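You operate a simulated robot arm through the tools that you are given. There is no shell and no other tool. Be economical: measure what you need, move in short steps, check, and stop when the job is done.

Carry out the task below with a simulated robot arm. There is one attempt and no reset: what you move stays moved.

Task
Put things in order on the big board on the work table. At the end: the teal ice pack stands where the yellow sponge stood; the grey rag is on the silver foil dish; the yellow sponge stands where the grey rag stood; the purple seedling stands on top of the green empty can (marked "SODA"); whatever was shut is shut again. Leave all else as you found it, and nothing knocked over.

Only the result counts: the job must be done as asked and must still hold three seconds after the hand-in. Knocking over, shifting, dropping, spilling or breaking anything else fails it.

Robot
A 7-joint arm with a two-finger parallel gripper, fixed in place. Base frame: the origin is at the foot of the arm, x ahead of it, y to its left, z up; the work surface is at about z = 20. Units: mm, degrees, N and s.
With the tool pointing down near the work surface it reaches from about 220 to 620 mm from the base axis. Its first joint turns from -66.0 to 66.0 degrees. Payload 2.6 kg.
The tool frame sits at the grasp point between the pads (the TCP): z along the fingers, y along the line on which they close. The tips reach 30 mm beyond it. Largest opening 94 mm; finger width 28, thickness 10; the body of the gripper, 50 by 96 mm, starts 55 mm behind the TCP.
Orientation is told as [roll, pitch, yaw] about the base's x, y, z axes, in that order, counted from this pose: with the fingers straight down and closing along the base's y, the tool's x points along the base's -x, its y along +y and its z along -z.

Tools
- The arm moves only by the tool jog_arm. Its argument "series" is a list of rows, each a list of 7 numbers: the shift along the tool's x, y, z in mm, then the turn, a rotation vector about the tool's x, y, z in degrees, then the opening in per cent of the stroke, from 0 (shut) to 100 (fully open). In form: [[x, y, z, ax, ay, az, gripper], ...]. A call has 1 to 10 rows; each row shifts and turns the commanded pose from where the row before left it, along the tool's axes as they then stand. A row lasts 0.2 s, in which the tool goes at most 50 mm and 8.6 degrees; a call with a longer step from one row to the next is refused whole, and so is a gripper value outside its range. Where a pose cannot be reached the arm comes as near as it can. A force on the tool above 40 N (or 10 N above the force at the start of the call, whichever is more), or a blocked arm, ends the call early, and 0.2 s more pass. Each finger travels about 72 mm/s and halts on what it meets, pressing with about 40 N; the grip force reading is that of the motor and also rises with nothing between the fingers. The clock runs only during rows and for 0.2 s after the last one: add rows that do not move to give the fingers time. It gives the time, the measured TCP pose, the force on the tool (base axes), the opening and the grip force at its end, in the units of the frame above (readings bear some noise), with the torque about the TCP (base axes, N m) and any sound that the robot's microphone picked up.
- Cameras (640 x 400 px; columns grow to the right, rows downward): "scene" is fixed at [36.8, 438, 593.1]; the picture's right is [-0.84, -0.54, 0.00], its down [-0.20, 0.30, -0.93] and it looks along [0.50, -0.78, -0.36] (base axes); focal length 319 px, centre (320, 200). "wrist" rides on the gripper at [76, 14, -103] in the tool frame; the picture's right is [-0.18, 0.98, 0.00], its down [-0.75, -0.14, -0.64] and it looks along [-0.63, -0.12, 0.77] (tool axes); focal length 243 px, centre (320, 200). There is no depth. A picture from a camera that has moved, and an enlarged one, comes with that camera's place and axes in the base frame and with its lens. The place of the scene camera against the robot may be out by one fixed shift of up to 25 mm in any direction.
- snapshot(camera): a new picture of that camera. The clock stands still meanwhile.
- close_up(camera, box): a new picture of the part [left, top, right, bottom] of that camera's present view, enlarged. The clock stands still meanwhile.
- sign_off(): hands the job in; it is judged then, once.

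Work in short steps. Places have to be worked out from the pictures, the camera data and where the tool is seen: move nearer, look again, correct. Check each grasp and each placing, and mend what went wrong. You have 120 turns and 64 pictures in all, those below and enlarged ones among them. Open the gripper and draw the arm clear of the work before you hand the job in, unless the task says otherwise; then end with one line.

The tools are called after "Emit:" as name(argument=value, ...) on one line, values as JSON. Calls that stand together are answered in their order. jog_arm: Moves the arm, as the interface text tells. Its arguments: {"type":"object","properties":{"series":{"type":"array","items":{"type":"array","items":{"type":"number"}}}},"required":["series"]} The other tools are called the same way: snapshot (camera) takes a picture; close_up (camera, box) takes an enlarged picture of a part of a camera's view; sign_off () hands the job in.

At the start:

```text
clock: 0.0
ee_pos: [298.7, -202.6, 424.6]
orientation: [0.0, 0.0, 0.0]
ft_force: [0.2, 0.3, 0.5]
torque: [-0.01, -0.02, 0.01]
opening: 94.2
grasp_force: 0.1
```

scene: 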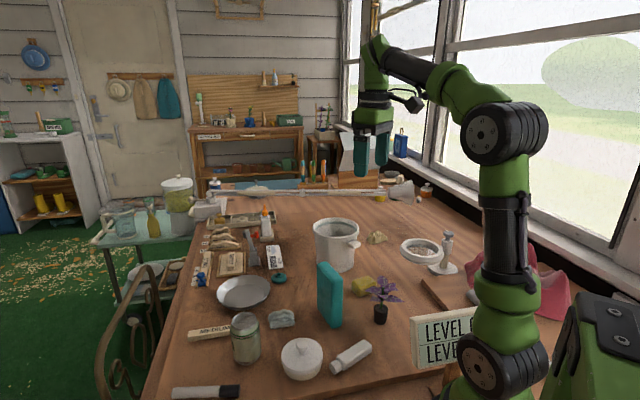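
wrist: 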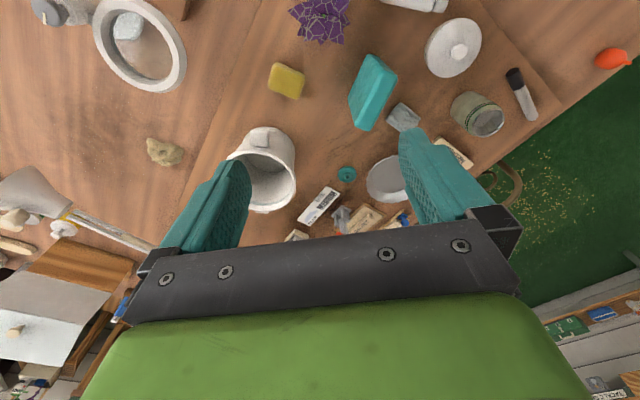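

I'll start by enlarging the scene to identify the items.

Emit:
close_up(camera="scene", box=[160, 180, 400, 400])

Emit:
close_up(camera="scene", box=[340, 170, 580, 390])

Emit:
close_up(camera="wrist", box=[200, 0, 560, 240])

```text
1.82 times, centred on (280, 290) of scene
camera zoom: at [36.8, 438.0, 593.1], right [-0.84, -0.54, 0.0], down [-0.2, 0.3, -0.93], along [0.5, -0.78, -0.36], focal length 580 px, centre (393, 36)
```

zoom: 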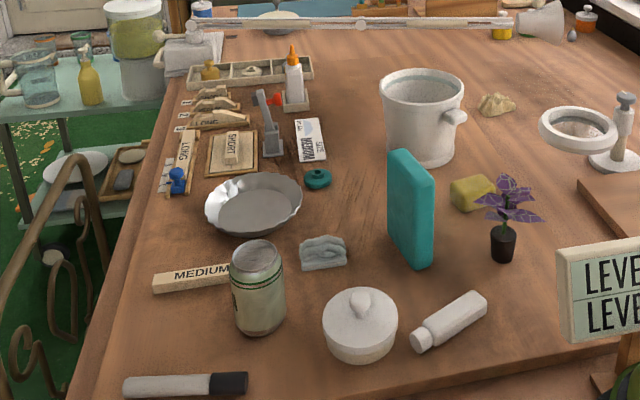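

```text
1.82 times, centred on (460, 280) of scene
camera zoom: at [36.8, 438.0, 593.1], right [-0.84, -0.54, 0.0], down [-0.2, 0.3, -0.93], along [0.5, -0.78, -0.36], focal length 580 px, centre (66, 54)
```

zoom: 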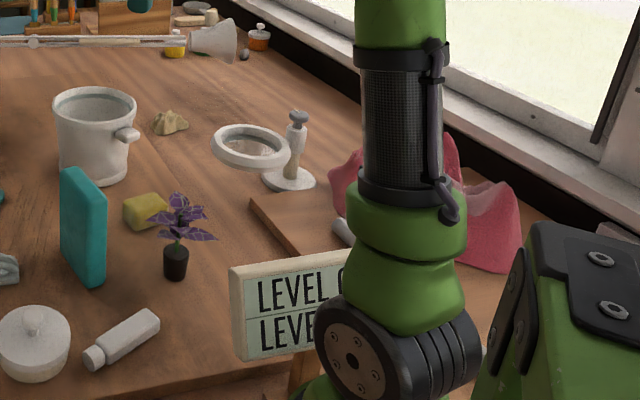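

```text
1.67 times, centred on (380, 120) of wrist
camera zoom: at [222.5, -188.0, 526.7], right [0.18, 0.98, 0.0], down [0.75, -0.14, 0.64], along [0.63, -0.12, -0.77], focal length 404 px, centre (220, 333)
```

zoom: 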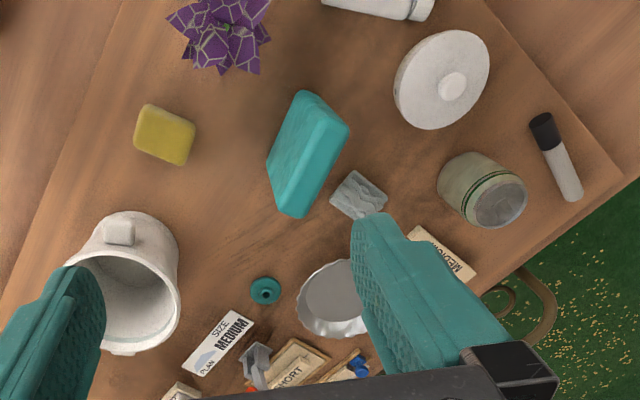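

The can, rag, sponge, ice pack, seedling and dish can all be seen. I'm moving to a nearer viewpoint to measure the rag, can and dish.

Emit:
jog_arm(series=[[10, 28.5, 25, 0, 0, 0, 100], [10, 28.5, 25, 0, 0, 0, 100], [10, 28.5, 25, 0, 0, 0, 100], [10, 28.5, 25, 0, 0, 0, 100], [10, 28.5, 25, 0, 0, 0, 100]])

Emit:
snapshot(camera="wrist")

```text
clock: 1.2
ee_pos: [250.9, -58.7, 297.9]
orientation: [0.0, 0.0, -0.1]
ft_force: [0.2, -0.5, -0.1]
torque: [0.01, 0.0, 0.01]
opening: 94.3
grasp_force: 0.0
```

```text
58 pictures are left
camera wrist: at [174.8, -43.8, 400.2], right [0.19, 0.98, 0.0], down [0.75, -0.14, 0.64], along [0.63, -0.12, -0.77], focal length 243 px, centre (320, 200)
```

wrist: 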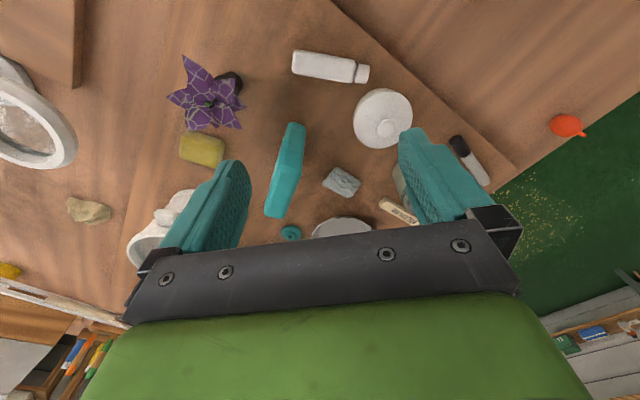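

The rag is at about (439,-55) and the sponge at about (330,-273), consistent across two views. I'll enlarge the rag, then shift left to see the can.

Emit:
close_up(camera="wrist", box=[160, 40, 400, 250])

Emit:
jog_arm(series=[[0, 35, 0, 0, 0, 0, 100], [0, 35, 0, 0, 0, 0, 100], [0, 35, 0, 0, 0, 0, 100], [0, 35, 0, 0, 0, 0, 100]])

Emit:
snapshot(camera="wrist")

Emit:
close_up(camera="scene", box=[180, 300, 310, 380])

```text
1.90 times, centred on (280, 145) of wrist
camera zoom: at [174.8, -43.8, 400.2], right [0.19, 0.98, 0.0], down [0.75, -0.14, 0.64], along [0.63, -0.12, -0.77], focal length 462 px, centre (396, 305)
```

zoom: 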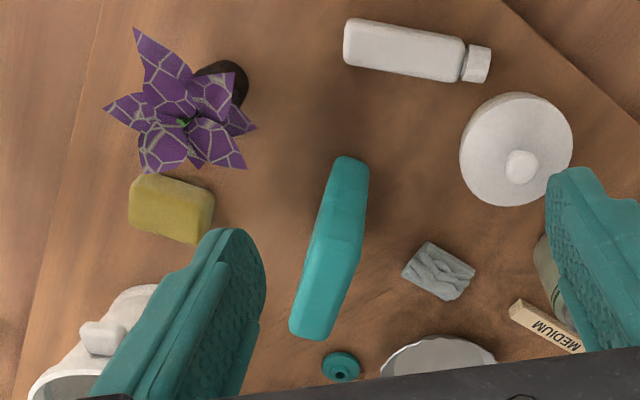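

```text
clock: 2.2
ee_pos: [250.8, 85.0, 296.9]
orientation: [-0.1, 0.0, 0.0]
ft_force: [-0.3, -0.3, -0.1]
torque: [0.01, -0.03, -0.02]
opening: 94.2
grasp_force: 0.1
```

```text
56 pictures are left
camera wrist: at [174.3, 98.9, 400.8], right [0.19, 0.98, 0.0], down [0.75, -0.14, 0.64], along [0.63, -0.12, -0.77], focal length 243 px, centre (320, 200)
```

wrist: 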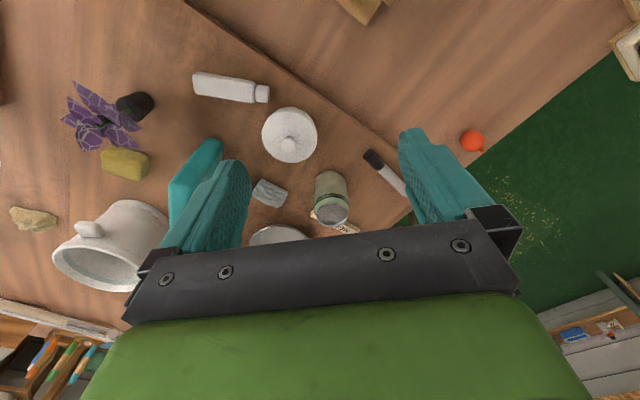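

```text
4.92 times, centred on (245, 340) of scene
camera zoom: at [36.8, 438.0, 593.1], right [-0.84, -0.54, 0.0], down [-0.2, 0.3, -0.93], along [0.5, -0.78, -0.36], focal length 1569 px, centre (689, -489)
```

zoom: 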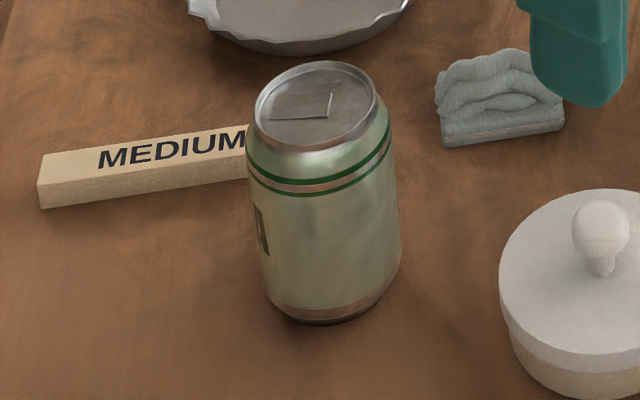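

Can near (457,68), rag long axis about 45° at (442,-53), ice pack upright near (345,-140). I'll go above the rag at z≈150 with yaw −45°, so the camera stays clear of the ice pack.

Emit:
jog_arm(series=[[-32, -23, 24.5, 0, 0, 0, 100], [-32, -23, 24.5, 0, 0, 0, 100], [-32, -23, 24.5, 0, 0, 0, 100], [-32, -23, 24.5, 0, 0, 0, 100], [-32, -23, 24.5, 0, 0, 0, 100], [-32, -23, 24.5, 0, 0, 0, 100]])

Emit:
jog_arm(series=[[0, 0, 0, 0, 0, 7.5, 100], [0, 0, 0, 0, 0, 7.5, 100], [0, 0, 0, 0, 0, 7.5, 100], [0, 0, 0, 0, 0, 7.5, 100], [0, 0, 0, 0, 0, 7.5, 100], [0, 0, 0, 0, 0, 7.5, 100]])

Emit:
snapshot(camera="wrist")

Emit:
snapshot(camera="scene")

```text
clock: 3.6
ee_pos: [441.5, -56.5, 151.1]
orientation: [0.0, -0.1, -0.1]
ft_force: [0.9, 0.4, -0.2]
torque: [0.02, 0.01, 0.02]
opening: 93.8
grasp_force: 0.0
```

```text
clock: 5.0
ee_pos: [442.0, -57.8, 150.2]
orientation: [0.0, 0.0, -45.2]
ft_force: [-0.6, 0.2, -0.6]
torque: [0.0, 0.0, -0.03]
opening: 93.9
grasp_force: 0.1
```

```text
54 pictures are left
camera wrist: at [397.7, 6.3, 253.8], right [0.83, 0.56, 0.0], down [0.43, -0.63, 0.64], along [0.36, -0.53, -0.77], focal length 243 px, centre (320, 200)
```

wrist: 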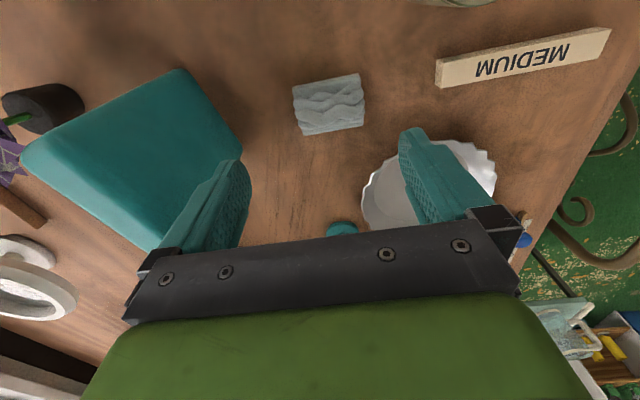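

```text
53 pictures are left
```

scene: 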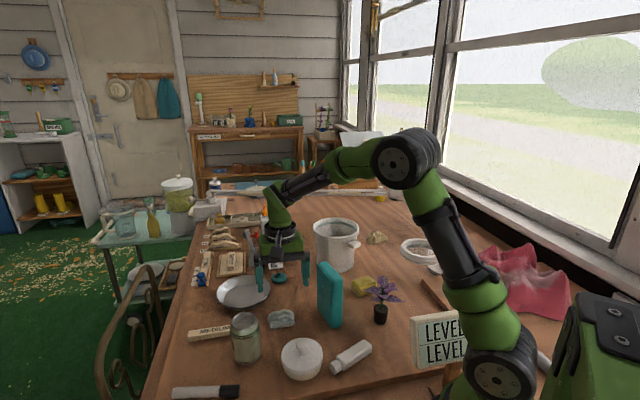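

The rag centre is at (446,-51), and yaw −45° puts the closing axis along its long side. I'm descending to z≈54 and closing.

Emit:
jog_arm(series=[[2, 8, 30, 0, 0, 0, 100], [0, 0, 30, 0, 0, 0, 100], [0, 0, 36, 0, 0, 0, 100], [0, 0, 0, 0, 0, 0, 100]])

Emit:
jog_arm(series=[[0, 0, 0, 0, 0, 0, 60], [0, 0, 0, 0, 0, 0, 50], [0, 0, 0, 0, 0, 0, 40], [0, 0, 0, 0, 0, 0, 35], [0, 0, 0, 0, 0, 0, 35]])

Emit:
snapshot(camera="wrist")

```text
clock: 6.0
ee_pos: [447.2, -51.3, 53.3]
orientation: [0.0, 0.0, -45.0]
ft_force: [-0.5, 0.0, 0.2]
torque: [-0.01, 0.01, 0.01]
opening: 94.1
grasp_force: 0.1
```

```text
clock: 7.2
ee_pos: [446.3, -52.2, 52.9]
orientation: [0.0, 0.0, -45.0]
ft_force: [0.0, -0.7, 0.1]
torque: [0.02, 0.03, -0.01]
opening: 58.4
grasp_force: 39.7
```

```text
52 pictures are left
camera wrist: at [402.6, 13.0, 155.9], right [0.83, 0.56, 0.0], down [0.43, -0.63, 0.64], along [0.36, -0.53, -0.77], focal length 243 px, centre (320, 200)
```

wrist: 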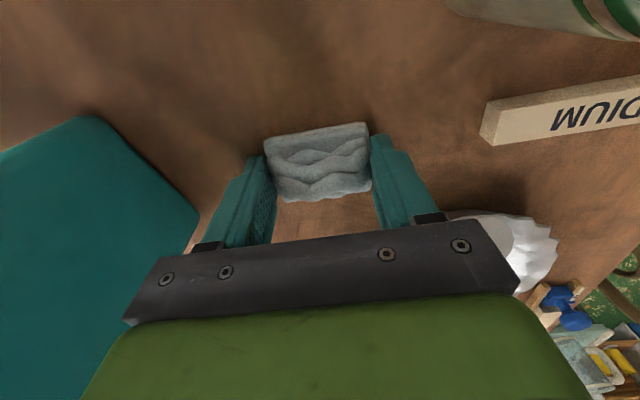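

The rag is gripped (58 mm), so its spot is about (446,-52). I'm lifting it and looking at the dish.

Emit:
jog_arm(series=[[0, 0, -25, 0, 0, 0, 35], [0, 0, -35, 0, 0, 0, 35], [0, 0, -40, 0, 0, 0, 35], [0, 0, 0, 0, 0, 0, 35]])

Emit:
snapshot(camera="wrist")

Emit:
close_up(camera="scene", box=[170, 230, 330, 340])

```text
clock: 8.2
ee_pos: [444.2, -48.8, 153.8]
orientation: [0.0, 0.0, -45.0]
ft_force: [0.9, -0.7, 1.0]
torque: [-0.05, 0.01, 0.04]
opening: 58.6
grasp_force: 39.7
```

```text
51 pictures are left
camera wrist: at [400.0, 16.0, 257.3], right [0.83, 0.56, 0.0], down [0.43, -0.63, 0.64], along [0.36, -0.53, -0.77], focal length 243 px, centre (320, 200)
```

wrist: 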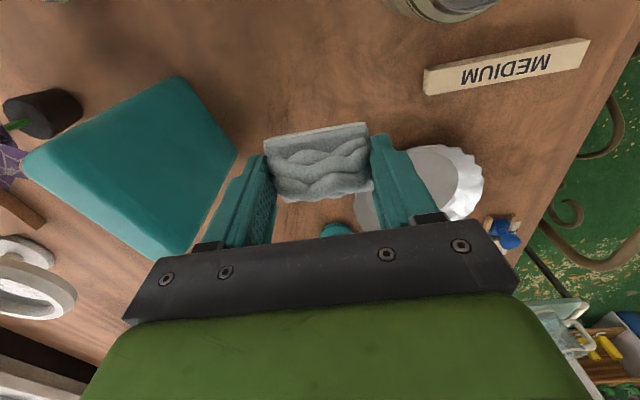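

```text
3.64 times, centred on (250, 285) of scene
camera zoom: at [36.8, 438.0, 593.1], right [-0.84, -0.54, 0.0], down [-0.2, 0.3, -0.93], along [0.5, -0.78, -0.36], focal length 1159 px, centre (574, -109)
```

zoom: 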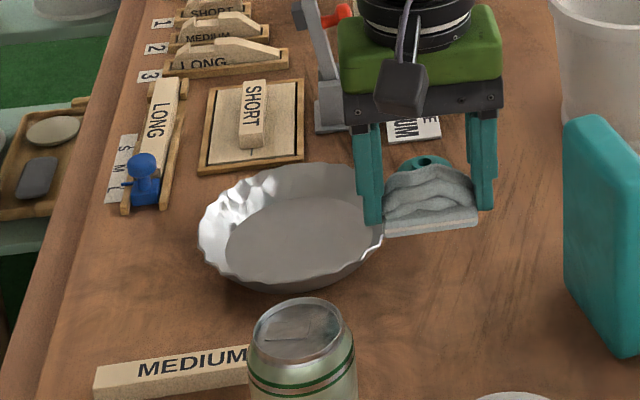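

Several sightings put the dish centre near (588,-67). I'm moving the rag above it at z≈130 and checking with both cameras.

Emit:
jog_arm(series=[[-28.6, 22.3, 6, 0, 0, 0, 35], [-28.6, 22.3, 6, 0, 0, 0, 35], [-28.6, 22.3, 6, 0, 0, 0, 35], [-28.6, 22.3, 6, 0, 0, 0, 35], [0, 0, 0, 0, 0, 0, 35]])

Emit:
snapshot(camera="wrist")

Emit:
close_up(camera="scene", box=[170, 230, 330, 340])

```text
clock: 9.4
ee_pos: [586.7, -68.4, 132.9]
orientation: [0.0, 0.0, -45.0]
ft_force: [0.0, -0.5, 0.2]
torque: [0.02, 0.0, 0.0]
opening: 58.6
grasp_force: 40.0
```

```text
49 pictures are left
camera wrist: at [542.6, -3.6, 235.8], right [0.83, 0.56, 0.0], down [0.43, -0.63, 0.64], along [0.36, -0.53, -0.77], focal length 243 px, centre (320, 200)
```

wrist: 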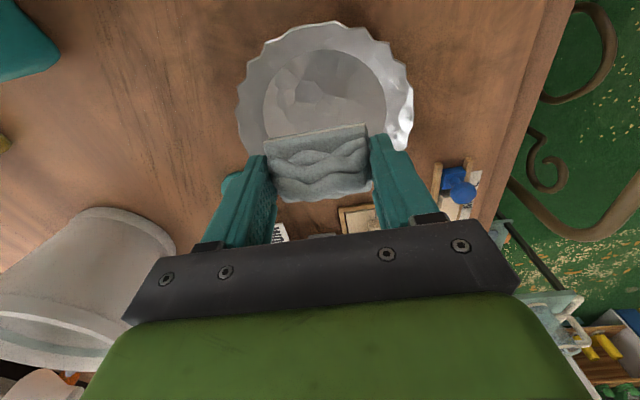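

```text
3.64 times, centred on (250, 285) of scene
camera zoom: at [36.8, 438.0, 593.1], right [-0.84, -0.54, 0.0], down [-0.2, 0.3, -0.93], along [0.5, -0.78, -0.36], focal length 1159 px, centre (574, -109)
```

zoom: 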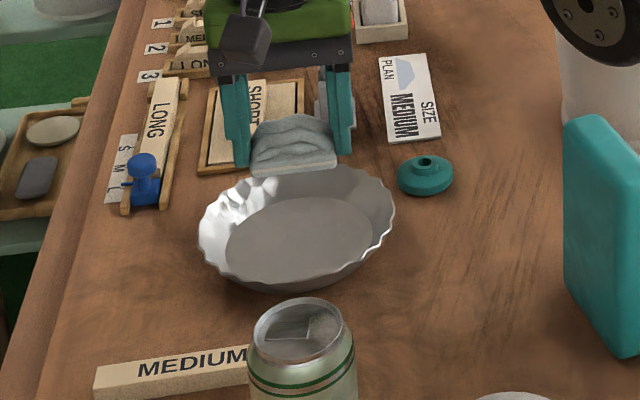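

The dish floor centre is about (590,-66), nearly under the tool. I'm lowering the rag to about 2–3 mm above the floor.

Emit:
jog_arm(series=[[-1, 3.5, 25, 0, 0, 0, 35], [0, 0, 25, 0, 0, 0, 35], [0, 0, 15, 0, 0, 0, 35], [0, 0, 9, 0, 0, 0, 35], [0, 0, 0, 0, 0, 0, 35]])

Emit:
snapshot(camera="wrist")

Emit:
close_up(camera="scene", box=[170, 230, 330, 340])

```text
clock: 10.6
ee_pos: [592.1, -66.8, 58.4]
orientation: [0.1, 0.0, -44.9]
ft_force: [-0.2, -0.2, 0.3]
torque: [-0.03, -0.01, 0.0]
opening: 58.6
grasp_force: 39.9
```

```text
47 pictures are left
camera wrist: at [548.1, -3.1, 161.4], right [0.83, 0.56, 0.0], down [0.43, -0.63, 0.64], along [0.36, -0.53, -0.77], focal length 243 px, centre (320, 200)
```

wrist: 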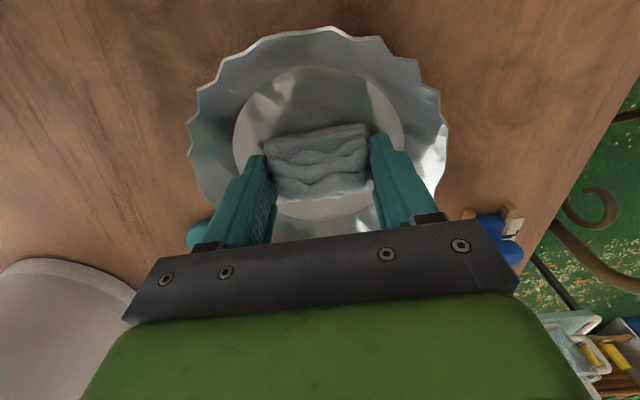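

```text
3.64 times, centred on (250, 285) of scene
camera zoom: at [36.8, 438.0, 593.1], right [-0.84, -0.54, 0.0], down [-0.2, 0.3, -0.93], along [0.5, -0.78, -0.36], focal length 1159 px, centre (574, -109)
```

zoom: 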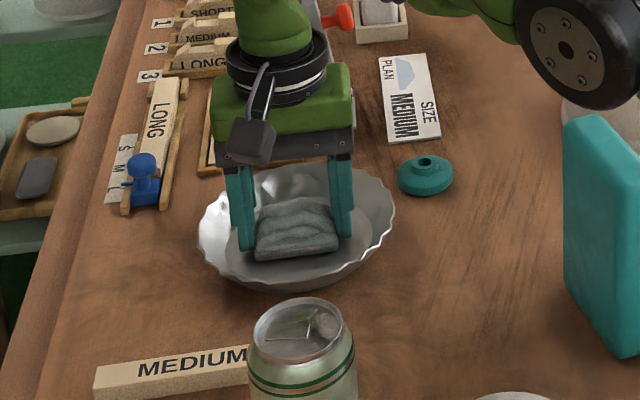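

It's well centred in the dish. I'll lower in small steps to feel for contact.

Emit:
jog_arm(series=[[0, 0, 2, 0, 0, 0, 35], [0, 0, 1.5, 0, 0, 0, 35], [0, 0, 0, 0, 0, 0, 35]])

```text
clock: 11.4
ee_pos: [592.6, -66.8, 56.2]
orientation: [0.2, -0.2, -45.0]
ft_force: [0.3, 1.6, 10.9]
torque: [-0.01, 0.06, 0.02]
opening: 58.4
grasp_force: 39.8
```

Contact is felt (11 N). I'll ease up 1 mm, open modestly and rise.

Emit:
jog_arm(series=[[0, 0, -1, 0, 0, 0, 35], [0, 0, 0, 0, 0, 0, 66], [0, 0, 0, 0, 0, 0, 70], [0, 0, 0, 0, 0, 0, 70], [0, 0, -15, 0, 0, 0, 70], [0, 0, -30, 0, 0, 0, 70], [0, 0, -40, 0, 0, 0, 80], [0, 0, -40, 0, 0, 0, 100]])

Emit:
snapshot(camera="wrist")

```text
clock: 13.2
ee_pos: [588.5, -61.4, 177.9]
orientation: [0.0, 0.0, -45.0]
ft_force: [0.4, -0.4, 1.4]
torque: [0.01, -0.04, -0.02]
opening: 93.9
grasp_force: 0.0
```

```text
45 pictures are left
camera wrist: at [544.0, 2.1, 281.2], right [0.83, 0.56, 0.0], down [0.43, -0.63, 0.64], along [0.36, -0.53, -0.77], focal length 243 px, centre (320, 200)
```

wrist: 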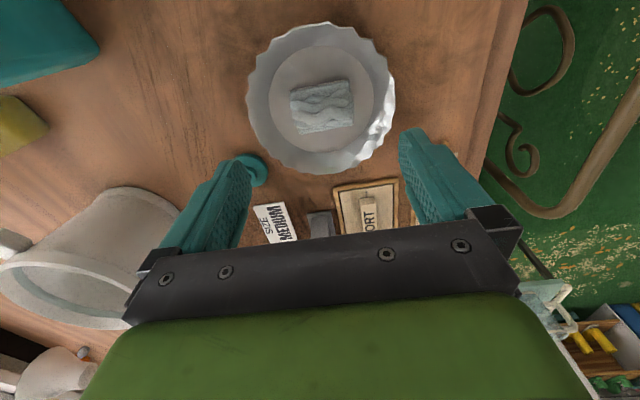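

The rag rests in the dish. Now I'll rise and move over towards the sponge, returning to yaw 0.

Emit:
jog_arm(series=[[0, 0, -41, 0, 0, 0, 100], [0, 0, -41, 0, 0, 0, 100], [12, -40.1, 0, 0, 0, 0, 100], [12, -40.1, 0, 0, 0, 0, 100], [12, -40.1, 0, 0, 0, 0, 100], [12, -40.1, 0, 0, 0, 0, 100], [12, -40.1, 0, 0, 0, 0, 100], [12, -40.1, 0, 0, 0, 0, 100], [12, -40.1, 0, 0, 0, 0, 100]])

Emit:
jog_arm(series=[[0, 0, 0, 0, 0, -7.5, 100], [0, 0, 0, 0, 0, -7.5, 100], [0, 0, 0, 0, 0, -7.5, 100], [0, 0, 0, 0, 0, -7.5, 100], [0, 0, 0, 0, 0, -7.5, 100], [0, 0, 0, 0, 0, -7.5, 100], [37, -20, 0, 0, 0, 0, 100], [37, -20, 0, 0, 0, 0, 100]])

Emit:
snapshot(camera="wrist")

```text
clock: 15.2
ee_pos: [496.5, -212.7, 322.2]
orientation: [0.0, 0.0, -45.0]
ft_force: [-0.4, -0.1, 0.0]
torque: [-0.01, 0.04, 0.0]
opening: 94.1
grasp_force: 0.1
out of reach, approached as far as the arm can: row 1, 2, 3, 4, 5, 6, 7, 8, 9
```

```text
clock: 17.0
ee_pos: [428.3, -253.6, 322.7]
orientation: [0.0, -0.2, 0.0]
ft_force: [0.5, 0.6, -0.1]
torque: [-0.02, 0.03, -0.03]
opening: 94.1
grasp_force: 0.1
out of reach, approached as far as the arm can: row 5
```

```text
44 pictures are left
camera wrist: at [350.1, -239.7, 425.6], right [0.18, 0.98, 0.0], down [0.75, -0.14, 0.64], along [0.63, -0.12, -0.77], focal length 243 px, centre (320, 200)
```

wrist: 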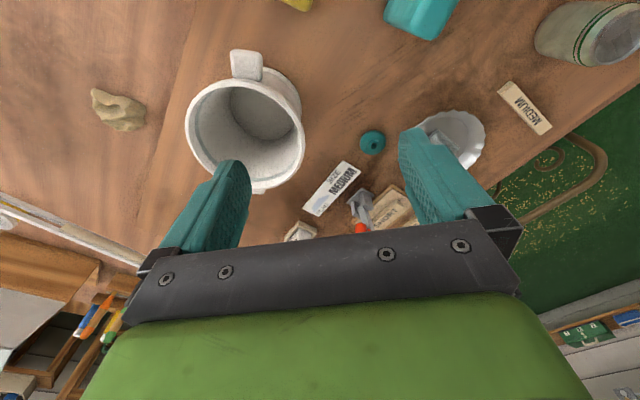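

The pot is at about (458,-359) with its handle near (394,-335). I'm moving back and down for a nearer look at the sponge, seedling and ice pack.

Emit:
jog_arm(series=[[37, 0, 14, 0, 0, 0, 100], [37, 0, 14, 0, 0, 0, 100], [37, 0, 14, 0, 0, 0, 100], [37, 0, 14, 0, 0, 0, 100], [37, 0, 14, 0, 0, 0, 100], [0, 0, 0, 0, 0, 0, 100]])

Emit:
snapshot(camera="wrist")

```text
clock: 18.4
ee_pos: [241.1, -254.4, 249.2]
orientation: [0.0, 0.0, 0.0]
ft_force: [0.0, -0.5, 0.2]
torque: [0.03, 0.0, -0.04]
opening: 94.1
grasp_force: 0.1
```

```text
43 pictures are left
camera wrist: at [164.1, -240.5, 351.9], right [0.18, 0.98, 0.0], down [0.75, -0.14, 0.64], along [0.63, -0.12, -0.77], focal length 243 px, centre (320, 200)
```

wrist: 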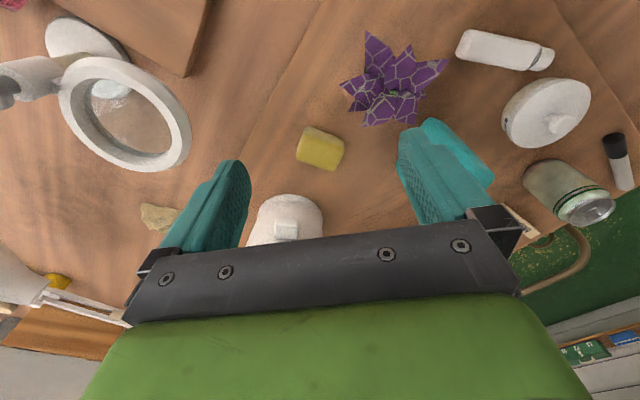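

The sponge is at about (328,-272), with edges rotated about 52°. The seedling crown is at (242,-188,119), so yaw +52° keeps the camera clear of the seedling and pot. I'm going above the sponge.

Emit:
jog_arm(series=[[-44, -9, 0, 0, 0, 0, 75], [-44, -9, 0, 0, 0, 0, 75], [0, 0, 0, 0, 0, -7.43, 75], [0, 0, 0, 0, 0, -7.43, 75], [0, 0, 0, 0, 0, -7.43, 75], [0, 0, 0, 0, 0, -7.43, 75], [0, 0, 0, 0, 0, -7.43, 75], [0, 0, 0, 0, 0, -7.43, 75], [0, 0, 0, 0, 0, -7.43, 75]])

Emit:
jog_arm(series=[[0, 0, 35, 0, 0, 0, 75], [0, 0, 35, 0, 0, 0, 75], [0, 0, 25, 0, 0, 0, 75], [0, 0, 0, 0, 0, 0, 75]])

Emit:
snapshot(camera="wrist")

```text
clock: 20.4
ee_pos: [330.0, -269.7, 250.3]
orientation: [0.0, -0.1, 52.2]
ft_force: [0.0, 0.3, 0.3]
torque: [0.04, 0.02, 0.01]
opening: 70.4
grasp_force: 0.0
```

```text
clock: 21.4
ee_pos: [329.2, -270.7, 156.4]
orientation: [0.1, -0.1, 52.0]
ft_force: [-0.4, 0.2, -0.4]
torque: [-0.02, 0.02, -0.02]
opening: 70.6
grasp_force: 0.0
```

```text
42 pictures are left
camera wrist: at [271.4, -321.9, 258.5], right [-0.66, 0.75, 0.0], down [0.58, 0.51, 0.64], along [0.48, 0.42, -0.77], focal length 243 px, centre (320, 200)
```

wrist: 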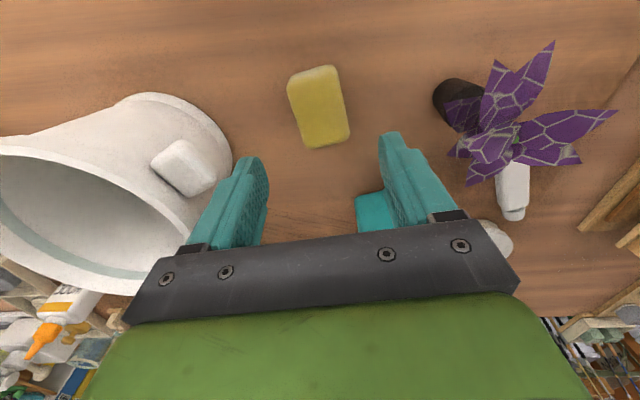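

The sponge centre is at (329,-272), and the closing axis needs 3° more. I'm correcting, descending to z≈54 and gripping.

Emit:
jog_arm(series=[[1, -1, 34, 0, 0, -3, 75], [0, 0, 34, 0, 0, 0, 75], [0, 0, 34, 0, 0, 0, 75], [0, 0, 0, 0, 0, 0, 75], [0, 0, 0, 0, 0, 0, 50], [0, 0, 0, 0, 0, 0, 35], [0, 0, 0, 0, 0, 0, 30], [0, 0, 0, 0, 0, 0, 30]])

Emit:
snapshot(camera="wrist")

```text
clock: 23.2
ee_pos: [326.7, -273.9, 53.8]
orientation: [0.0, 0.0, 55.0]
ft_force: [-0.4, 0.3, -0.1]
torque: [-0.01, 0.01, 0.0]
opening: 47.3
grasp_force: 40.1
```

```text
41 pictures are left
camera wrist: at [271.0, -327.9, 156.9], right [-0.7, 0.71, 0.0], down [0.55, 0.54, 0.64], along [0.46, 0.45, -0.77], focal length 243 px, centre (320, 200)
```

wrist: 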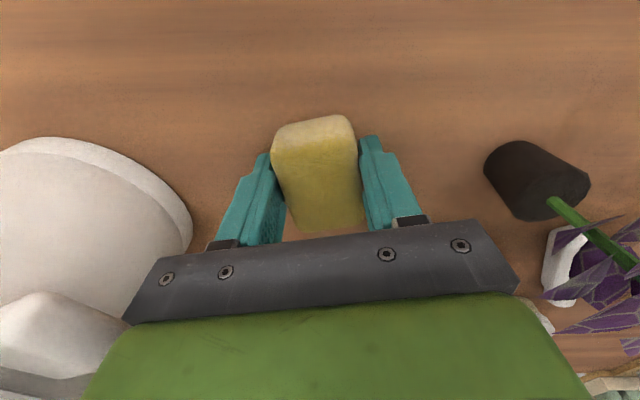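

The sponge is held (47 mm). I'm lifting to z≈240, above the ice pack, rotating and carrying it to the rag's old spot.

Emit:
jog_arm(series=[[0, 0, -36, 0, 0, 0, 30], [0, 0, -50, 0, 0, 0, 30], [0, 0, -50, 0, 0, 0, 30], [0, 0, -50, 0, 0, 7.86, 30], [0, 0, 0, 0, 0, 7.86, 30], [0, 0, 0, 0, 0, 7.86, 30], [0, 0, 0, 0, 0, 7.86, 30], [0, 0, 0, 0, 0, 7.86, 30], [0, 0, 0, 0, 0, 7.86, 30], [0, 0, 0, 0, 0, 7.84, 30]])

Emit:
jog_arm(series=[[-19.9, 37, 0, 0, 0, 0, 30], [-19.9, 37, 0, 0, 0, 0, 30], [-19.9, 37, 0, 0, 0, 0, 30], [-19.9, 37, 0, 0, 0, 0, 30], [-19.9, 37, 0, 0, 0, 0, 30], [-19.9, 37, 0, 0, 0, 0, 30], [0, 0, 0, 0, 0, 0, 30]])

Emit:
jog_arm(series=[[0, 0, 0, 0, 0, 7.5, 30], [0, 0, 0, 0, 0, 7.5, 30], [0, 0, 0, 0, 0, 7.5, 30], [0, 0, 0, 0, 0, 7.5, 30], [0, 0, 0, 0, 0, 7.5, 30], [0, 0, 0, 0, 0, 7.5, 30], [0, 0, 0, 0, 0, 0, 30]])

Emit:
snapshot(camera="wrist")

```text
clock: 25.4
ee_pos: [329.0, -271.4, 238.7]
orientation: [0.1, -0.1, -0.1]
ft_force: [0.5, -0.4, -0.6]
torque: [-0.04, -0.04, 0.0]
opening: 47.2
grasp_force: 40.0
```

```text
clock: 27.0
ee_pos: [449.4, -48.8, 241.7]
orientation: [0.0, 0.1, 0.1]
ft_force: [-0.1, 0.4, -0.3]
torque: [0.03, -0.03, -0.01]
opening: 47.2
grasp_force: 40.5
```

```text
clock: 28.6
ee_pos: [449.3, -49.6, 240.1]
orientation: [0.0, 0.0, -44.9]
ft_force: [-1.0, -0.2, 0.1]
torque: [-0.02, 0.0, -0.02]
opening: 46.8
grasp_force: 39.8
```

```text
40 pictures are left
camera wrist: at [404.9, 14.5, 342.9], right [0.83, 0.56, 0.0], down [0.43, -0.63, 0.64], along [0.36, -0.53, -0.77], focal length 243 px, centre (320, 200)
```

wrist: 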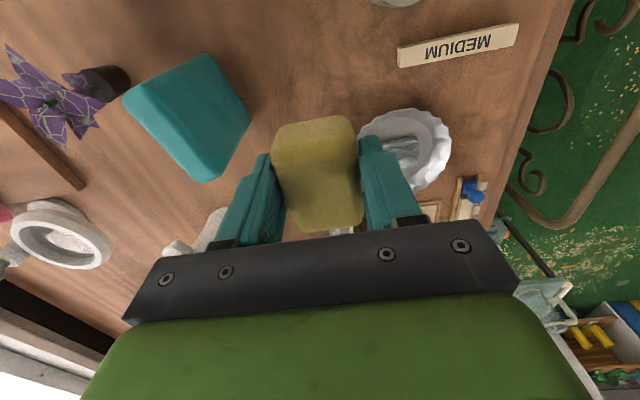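

I'm over the spot now. I'm correcting about 4 mm and lowering to z≈56.

Emit:
jog_arm(series=[[0, -3.8, 45, 0, 0, 0, 30], [0, 0, 45, 0, 0, 0, 30], [0, 0, 45, 0, 0, 0, 30], [0, 0, 30, 0, 0, 0, 30], [0, 0, 17, 0, 0, 0, 30], [0, 0, 0, 0, 0, 0, 30]])

Emit:
jog_arm(series=[[0, 0, 1.5, 0, 0, 0, 30], [0, 0, 1, 0, 0, 0, 30], [0, 0, 0, 0, 0, 0, 30]])

```text
clock: 30.0
ee_pos: [444.3, -54.3, 57.5]
orientation: [0.0, 0.0, -45.0]
ft_force: [0.1, 0.7, -0.8]
torque: [-0.02, 0.0, -0.03]
opening: 47.1
grasp_force: 40.1
```

```text
clock: 30.8
ee_pos: [446.0, -53.7, 56.3]
orientation: [0.0, -0.1, -45.0]
ft_force: [-0.2, -0.3, 0.0]
torque: [0.02, -0.01, 0.02]
opening: 47.1
grasp_force: 40.3
```

No contact yet; the sponge was gripped at about 53.8, so I'll lower 1–2 mm more and then release.

Emit:
jog_arm(series=[[0, 0, 1, 0, 0, 0, 30], [0, 0, 0.8, 0, 0, 0, 30], [0, 0, 0, 0, 0, 0, 30]])

Emit:
jog_arm(series=[[0, 0, 0, 0, 0, 0, 55], [0, 0, 0, 0, 0, 0, 70], [0, 0, 0, 0, 0, 0, 75], [0, 0, -20, 0, 0, 0, 75], [0, 0, -40, 0, 0, 0, 75], [0, 0, -40, 0, 0, 0, 75], [0, 0, -45, 0, 0, 0, 75], [0, 0, 0, 0, 0, 0, 75]])

Emit:
snapshot(camera="wrist")

```text
clock: 31.6
ee_pos: [446.2, -52.5, 53.9]
orientation: [0.0, -0.1, -45.0]
ft_force: [-1.4, -0.1, -0.6]
torque: [0.02, -0.02, 0.01]
opening: 47.2
grasp_force: 39.8
```

```text
clock: 33.4
ee_pos: [449.3, -50.4, 200.5]
orientation: [-0.1, 0.0, -45.0]
ft_force: [0.1, -0.3, 0.5]
torque: [0.0, 0.01, -0.01]
opening: 70.4
grasp_force: 0.1
```

```text
39 pictures are left
camera wrist: at [404.0, 13.6, 303.1], right [0.83, 0.56, 0.0], down [0.43, -0.63, 0.64], along [0.36, -0.53, -0.77], focal length 243 px, centre (320, 200)
```

wrist: 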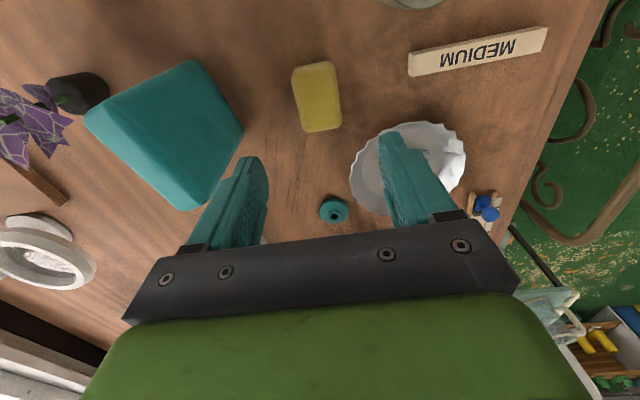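

The sponge is at (445,-54), as wanted. The ice pack's front face runs from (327,-98) to (396,-143) and it is about 150 mm tall. I'm moving above it with yaw −33° and opening fully.

Emit:
jog_arm(series=[[0, 0, -40, 0, 0, 0, 100], [0, 0, -40, 0, 0, 0, 100], [3.2, -41.8, 0, 0, 0, -6, 100], [3.2, -41.8, 0, 0, 0, -6, 100], [3.2, -41.8, 0, 0, 0, 0, 100], [0, 0, 0, 0, 0, 0, 100]])

Emit:
snapshot(camera="wrist")

Emit:
snapshot(camera="scene")

```text
clock: 34.8
ee_pos: [359.9, -142.4, 279.9]
orientation: [0.0, 0.0, -33.0]
ft_force: [-0.7, 1.1, 0.0]
torque: [-0.03, -0.02, -0.01]
opening: 94.1
grasp_force: 0.0
```

```text
38 pictures are left
camera wrist: at [304.1, -89.0, 382.5], right [0.69, 0.72, 0.0], down [0.56, -0.53, 0.64], along [0.47, -0.44, -0.77], focal length 243 px, centre (320, 200)
```

wrist: 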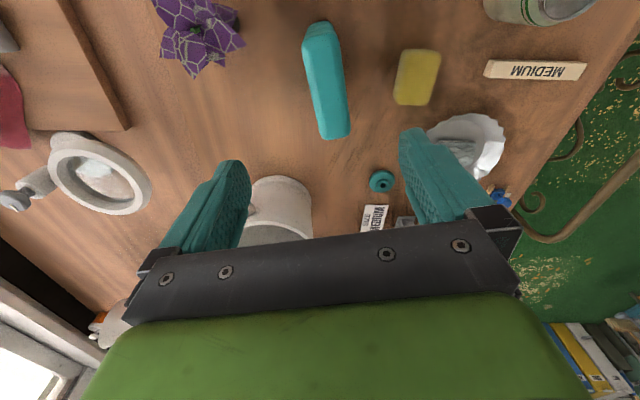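

```text
37 pictures are left
```

scene: 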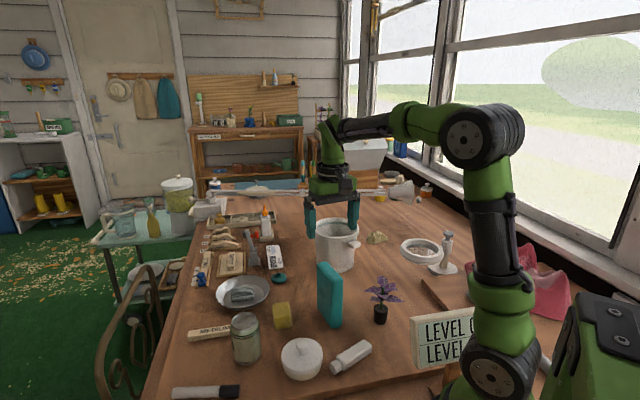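

I'll enlarge the ice pack for its top face.

Emit:
close_up(camera="wrist", box=[260, 10, 420, 150])

```text
2.86 times, centred on (340, 80) of wrist
camera zoom: at [304.1, -89.0, 382.5], right [0.69, 0.72, 0.0], down [0.56, -0.53, 0.64], along [0.47, -0.44, -0.77], focal length 693 px, centre (263, 543)
```

zoom: 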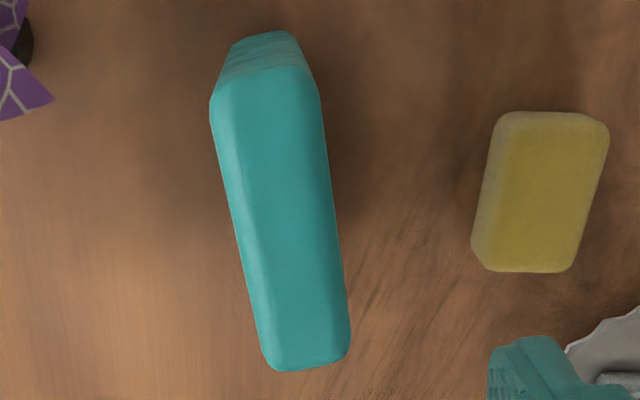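

The pack's top is centred at (357,-127), 27 mm thick, yaw about −32°. I'm aligning, descending to z≈135 and gripping its upper part.

Emit:
jog_arm(series=[[10.9, 11.3, 0, 0, 0, -0.8, 100], [0, 0, 45, 0, 0, 0, 100], [0, 0, 45, 0, 0, 0, 100], [0, 0, 35, 0, 0, 0, 100], [0, 0, 20, 0, 0, 0, 100], [0, 0, 0, 0, 0, 0, 100]])

Emit:
snapshot(camera="wrist")

```text
clock: 36.2
ee_pos: [359.7, -126.0, 135.1]
orientation: [0.0, 0.1, -32.2]
ft_force: [0.0, -0.5, -0.2]
torque: [-0.02, -0.02, -0.02]
opening: 93.9
grasp_force: 0.1
```

```text
35 pictures are left
camera wrist: at [303.2, -73.8, 238.3], right [0.68, 0.73, 0.0], down [0.56, -0.52, 0.64], along [0.47, -0.44, -0.77], focal length 243 px, centre (320, 200)
```

wrist: 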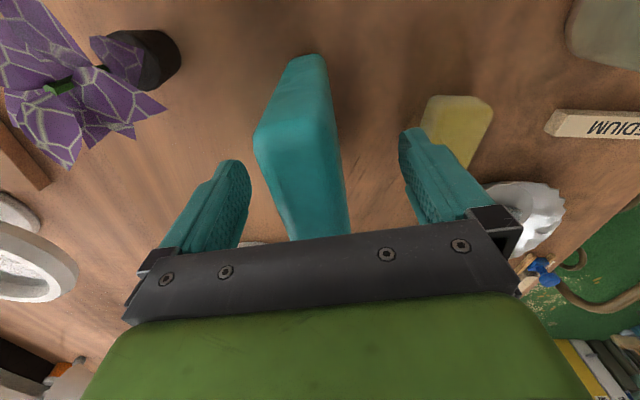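

The pack is centred between the fingers, so I'm closing.

Emit:
jog_arm(series=[[0, 0, 0, 0, 0, 0, 70], [0, 0, 0, 0, 0, 0, 45], [0, 0, 0, 0, 0, 0, 30], [0, 0, 0, 0, 0, 0, 20], [0, 0, 0, 0, 0, 0, 10], [0, 0, 0, 0, 0, 0, 10]])

Emit:
jog_arm(series=[[0, 0, -5, 0, 0, 0, 10], [0, 0, -15, 0, 0, 0, 10], [0, 0, 0, 0, 0, 0, 10]])

Emit:
close_up(camera="scene", box=[260, 190, 440, 350])

```text
clock: 37.6
ee_pos: [359.9, -126.5, 136.1]
orientation: [0.0, 0.0, -32.2]
ft_force: [-1.4, -0.1, -0.4]
torque: [-0.05, 0.03, -0.01]
opening: 36.2
grasp_force: 40.3
```

```text
clock: 38.4
ee_pos: [358.7, -128.2, 155.1]
orientation: [0.1, 0.0, -32.3]
ft_force: [0.1, 0.4, -2.9]
torque: [-0.01, 0.0, 0.03]
opening: 36.0
grasp_force: 39.7
```

```text
2.50 times, centred on (350, 270) of scene
camera zoom: at [36.8, 438.0, 593.2], right [-0.84, -0.54, 0.0], down [-0.2, 0.3, -0.93], along [0.5, -0.78, -0.36], focal length 797 px, centre (245, 25)
```

zoom: 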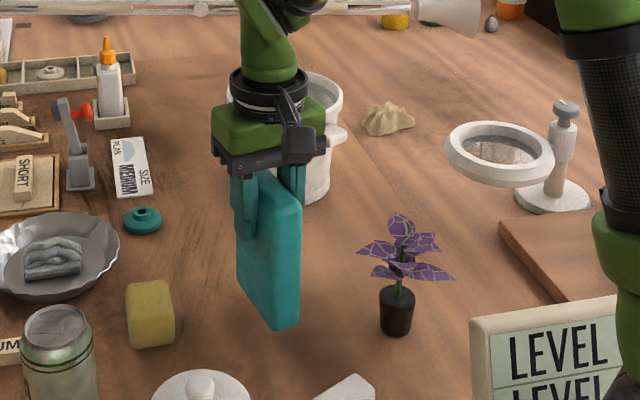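

The pack is held firmly and hanging straight. I'm carrying it to the sponge's old spot (329,-272).

Emit:
jog_arm(series=[[0, 0, -8, 0, 0, 0, 10], [-13.4, -34.4, 0, 0, 0, 0, 10], [-13.4, -34.4, 0, 0, 0, 0, 10], [-13.4, -34.4, 0, 0, 0, 0, 10], [-13.4, -34.4, 0, 0, 0, 0, 10], [0, 0, 0, 0, 0, 0, 10]])

Emit:
snapshot(camera="wrist")

Emit:
close_up(camera="scene", box=[260, 190, 440, 350])

```text
clock: 39.8
ee_pos: [329.3, -273.3, 159.3]
orientation: [0.1, 0.0, -32.2]
ft_force: [-1.1, -0.9, -3.5]
torque: [0.0, -0.01, 0.0]
opening: 36.0
grasp_force: 40.2
```

```text
33 pictures are left
camera wrist: at [272.4, -220.0, 261.9], right [0.68, 0.73, 0.0], down [0.56, -0.52, 0.64], along [0.47, -0.44, -0.77], focal length 243 px, centre (320, 200)
```

wrist: 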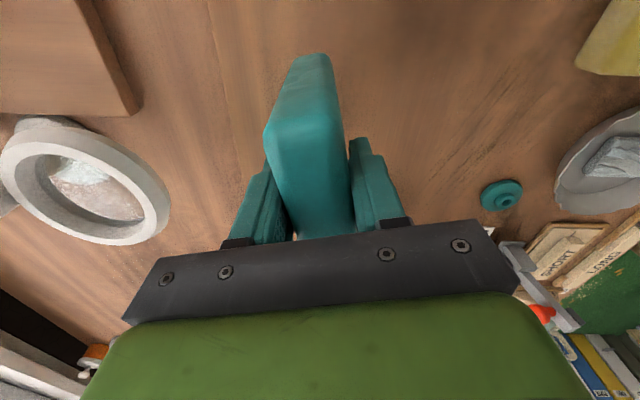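

```text
2.50 times, centred on (350, 270) of scene
camera zoom: at [36.8, 438.0, 593.2], right [-0.84, -0.54, 0.0], down [-0.2, 0.3, -0.93], along [0.5, -0.78, -0.36], focal length 797 px, centre (245, 25)
```

zoom: 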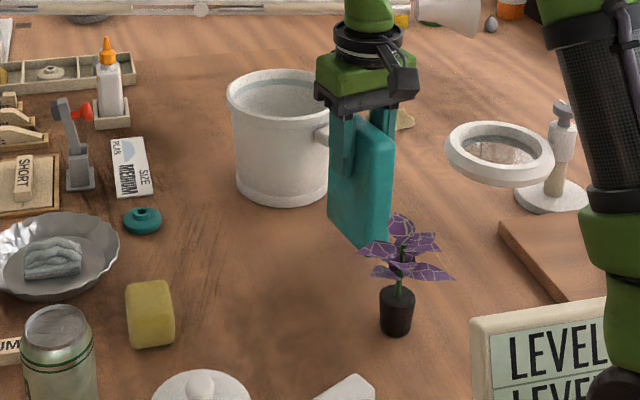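

It's positioned. I'm lowering 22 mm, then feeling for the table.

Emit:
jog_arm(series=[[0, 0, 12, 0, 0, 0, 10], [0, 0, 8, 0, 0, 0, 10], [0, 0, 2, 0, 0, 0, 10], [0, 0, 0, 0, 0, 0, 10]])

Emit:
jog_arm(series=[[0, 0, 1.5, 0, 0, 0, 10], [0, 0, 0, 0, 0, 0, 10]])

```text
clock: 40.8
ee_pos: [327.8, -274.0, 137.5]
orientation: [0.1, 0.1, -32.2]
ft_force: [0.4, -1.0, -3.3]
torque: [0.02, 0.03, -0.01]
opening: 36.1
grasp_force: 40.0
```

```text
clock: 41.4
ee_pos: [329.2, -273.5, 135.6]
orientation: [0.1, 0.0, -32.1]
ft_force: [0.9, 0.6, -3.5]
torque: [0.0, -0.01, 0.03]
opening: 36.3
grasp_force: 39.6
```

Still carrying the weight; I'll lower a bit more.

Emit:
jog_arm(series=[[0, 0, 1, 0, 0, 0, 10], [0, 0, 0, 0, 0, 0, 10]])

Emit:
jog_arm(series=[[0, 0, 1, 0, 0, 0, 10], [0, 0, 0, 0, 0, 0, 10]])

```text
clock: 42.0
ee_pos: [330.2, -273.1, 136.1]
orientation: [0.0, 0.1, -32.3]
ft_force: [0.4, -0.4, -3.9]
torque: [0.02, 0.01, 0.01]
opening: 36.3
grasp_force: 39.4
```

```text
clock: 42.6
ee_pos: [329.8, -274.3, 136.2]
orientation: [-0.1, 0.0, -32.2]
ft_force: [0.6, -0.4, -3.7]
torque: [-0.01, -0.01, 0.02]
opening: 35.9
grasp_force: 39.6
```

Emit:
jog_arm(series=[[0, 0, 1, 0, 0, 0, 10], [0, 0, 0, 0, 0, 0, 10]])

Emit:
jog_arm(series=[[0, 0, 1, 0, 0, 0, 10], [0, 0, 0, 0, 0, 0, 10]])

```text
clock: 43.2
ee_pos: [329.4, -274.3, 136.3]
orientation: [0.0, -0.2, -32.3]
ft_force: [-1.7, 1.3, 8.3]
torque: [0.4, 0.65, -0.03]
opening: 36.2
grasp_force: 39.8
```

```text
clock: 43.8
ee_pos: [328.8, -273.1, 134.9]
orientation: [-0.1, -0.2, -32.3]
ft_force: [-3.9, 2.8, 22.7]
torque: [0.43, 0.72, -0.02]
opening: 35.9
grasp_force: 40.1
```

The table is felt. I'll back off 1 mm, release slowly, and look before withdrawing.

Emit:
jog_arm(series=[[0, 0, -0.8, 0, 0, 0, 10], [0, 0, 0, 0, 0, 0, 40], [0, 0, 0, 0, 0, 0, 45], [0, 0, 0, 0, 0, 0, 60], [0, 0, 0, 0, 0, 0, 80], [0, 0, 0, 0, 0, 0, 80]])

Emit:
close_up(camera="scene", box=[260, 190, 440, 350])

Emit:
snapshot(camera="wrist")

```text
clock: 45.2
ee_pos: [329.1, -274.2, 134.4]
orientation: [0.0, 0.0, -32.2]
ft_force: [0.0, 0.6, -0.1]
torque: [0.01, -0.03, 0.01]
opening: 75.2
grasp_force: 0.0
```

```text
2.50 times, centred on (350, 270) of scene
camera zoom: at [36.8, 438.0, 593.1], right [-0.84, -0.54, 0.0], down [-0.2, 0.3, -0.93], along [0.5, -0.78, -0.36], focal length 797 px, centre (245, 25)
```

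zoom: 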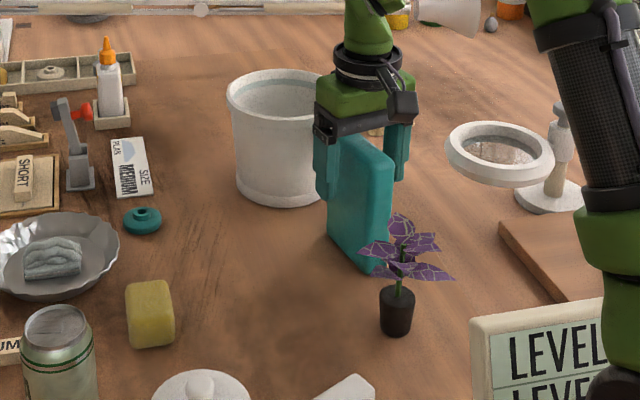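

```text
30 pictures are left
camera wrist: at [271.9, -220.8, 237.8], right [0.68, 0.73, 0.0], down [0.56, -0.52, 0.64], along [0.47, -0.44, -0.77], focal length 243 px, centre (320, 200)
```

wrist: 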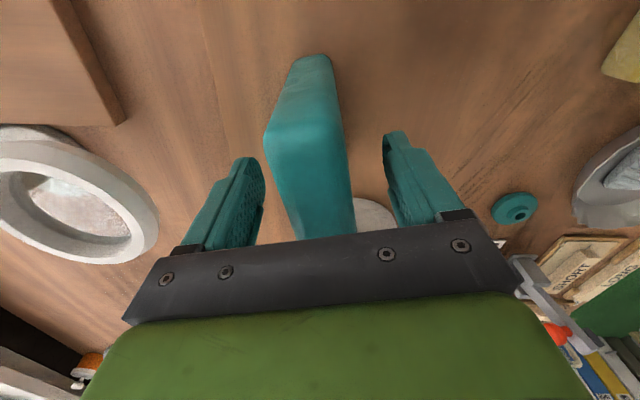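

The ice pack stands at (329,-273). I'm withdrawing straight up and moving over the free area for the seedling approach. The leaves overhang the seedling's pot, so I plan to grip the pot from the side, below them.

Emit:
jog_arm(series=[[0, 0, -40, 0, 0, 0, 80], [0, 0, -45, 0, 0, 0, 80], [0, 0, -45, 0, 0, 0, 80], [13.7, 37.2, 0, 0, 0, 0, 80], [13.7, 37.2, 0, 0, 0, 0, 80], [13.7, 37.2, 0, 0, 0, 0, 80], [13.7, 37.2, 0, 0, 0, 0, 80], [13.7, 37.2, 0, 0, 0, 0, 80], [0, 0, 0, 0, 0, -8, 80], [0, 0, 0, 0, 0, -8, 80]])

Emit:
jog_arm(series=[[0, 0, 0, 0, 0, -8, 80], [0, 0, 0, 0, 0, -8, 80], [0, 0, 0, 0, 0, -8, 80], [0, 0, 0, 0, 0, -8, 80], [0, 0, 0, 0, 0, -8, 80], [0, 0, 0, 0, 0, -7, 80], [0, 0, 0, 0, 0, -6, 80], [0, 0, 0, 0, 0, 0, 80]])

Emit:
jog_arm(series=[[0, 0, 0, 0, 8, 0, 80], [0, 0, 0, 0, 8, 0, 80], [0, 0, 0, 0, 8, 0, 80], [0, 0, 0, 0, 8, 0, 80], [0, 0, 0, 0, 0, 0, 80]])

Emit:
snapshot(camera="wrist")

```text
clock: 47.4
ee_pos: [370.5, -78.0, 264.1]
orientation: [0.0, 0.0, -16.1]
ft_force: [-0.9, 0.0, 0.2]
torque: [0.01, 0.0, 0.04]
opening: 75.0
grasp_force: 0.1
```

```text
clock: 49.2
ee_pos: [370.5, -80.3, 264.3]
orientation: [0.0, 0.0, 36.9]
ft_force: [-0.1, -0.3, -0.3]
torque: [-0.01, 0.03, 0.0]
opening: 75.1
grasp_force: 0.0
```

```text
clock: 50.4
ee_pos: [370.3, -79.0, 263.9]
orientation: [0.0, 32.1, 36.8]
ft_force: [0.4, -0.3, 0.9]
torque: [-0.01, -0.03, -0.01]
opening: 74.9
grasp_force: 0.1
```

```text
29 pictures are left
camera wrist: at [353.2, -74.4, 392.2], right [-0.46, 0.88, -0.1], down [0.87, 0.47, 0.14], along [0.17, -0.02, -0.98], focal length 243 px, centre (320, 200)
```

wrist: 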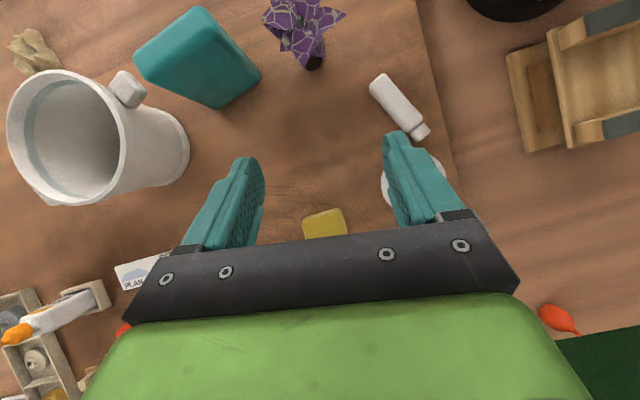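

The tilt is reachable so far. I'll continue tilting to about 68° and look at the seedling.

Emit:
jog_arm(series=[[0, 0, 0, 0, 8, 0, 80], [0, 0, 0, 0, 8, 0, 80], [0, 0, 0, 0, 8, 0, 80], [0, 0, 0, 0, 8, 0, 80], [0, 0, 0, 0, 4, 0, 80], [0, 0, 0, 0, 0, 0, 80]])

Emit:
snapshot(camera="wrist")

Emit:
snapshot(camera="scene")

```text
clock: 51.8
ee_pos: [371.2, -81.1, 263.0]
orientation: [-0.2, 68.0, 36.8]
ft_force: [0.2, 0.2, -0.5]
torque: [0.01, 0.0, -0.02]
opening: 75.4
grasp_force: 0.0
```

```text
28 pictures are left
camera wrist: at [415.1, -29.2, 373.7], right [-0.53, 0.83, -0.17], down [0.79, 0.41, -0.46], along [-0.31, -0.38, -0.87], focal length 243 px, centre (320, 200)
```

wrist: 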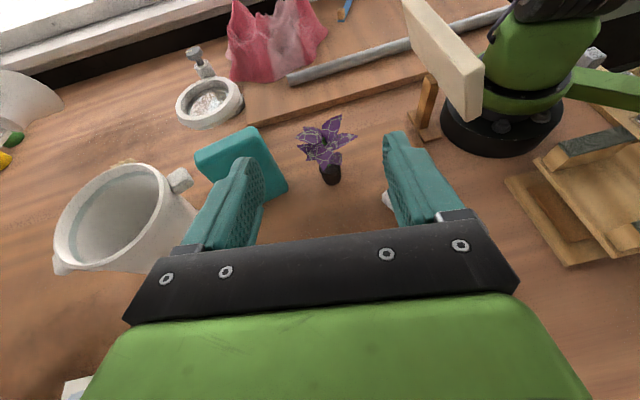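

```text
27 pictures are left
```

scene: 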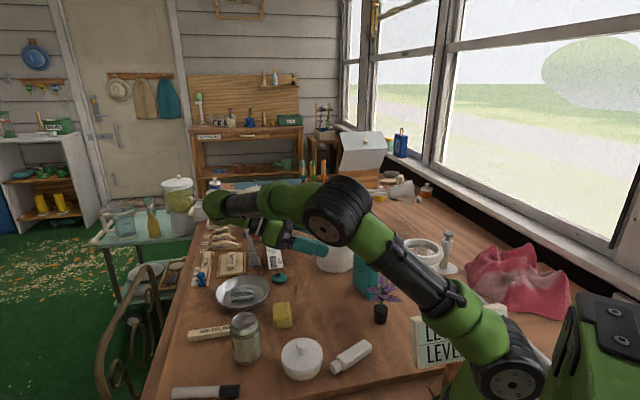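

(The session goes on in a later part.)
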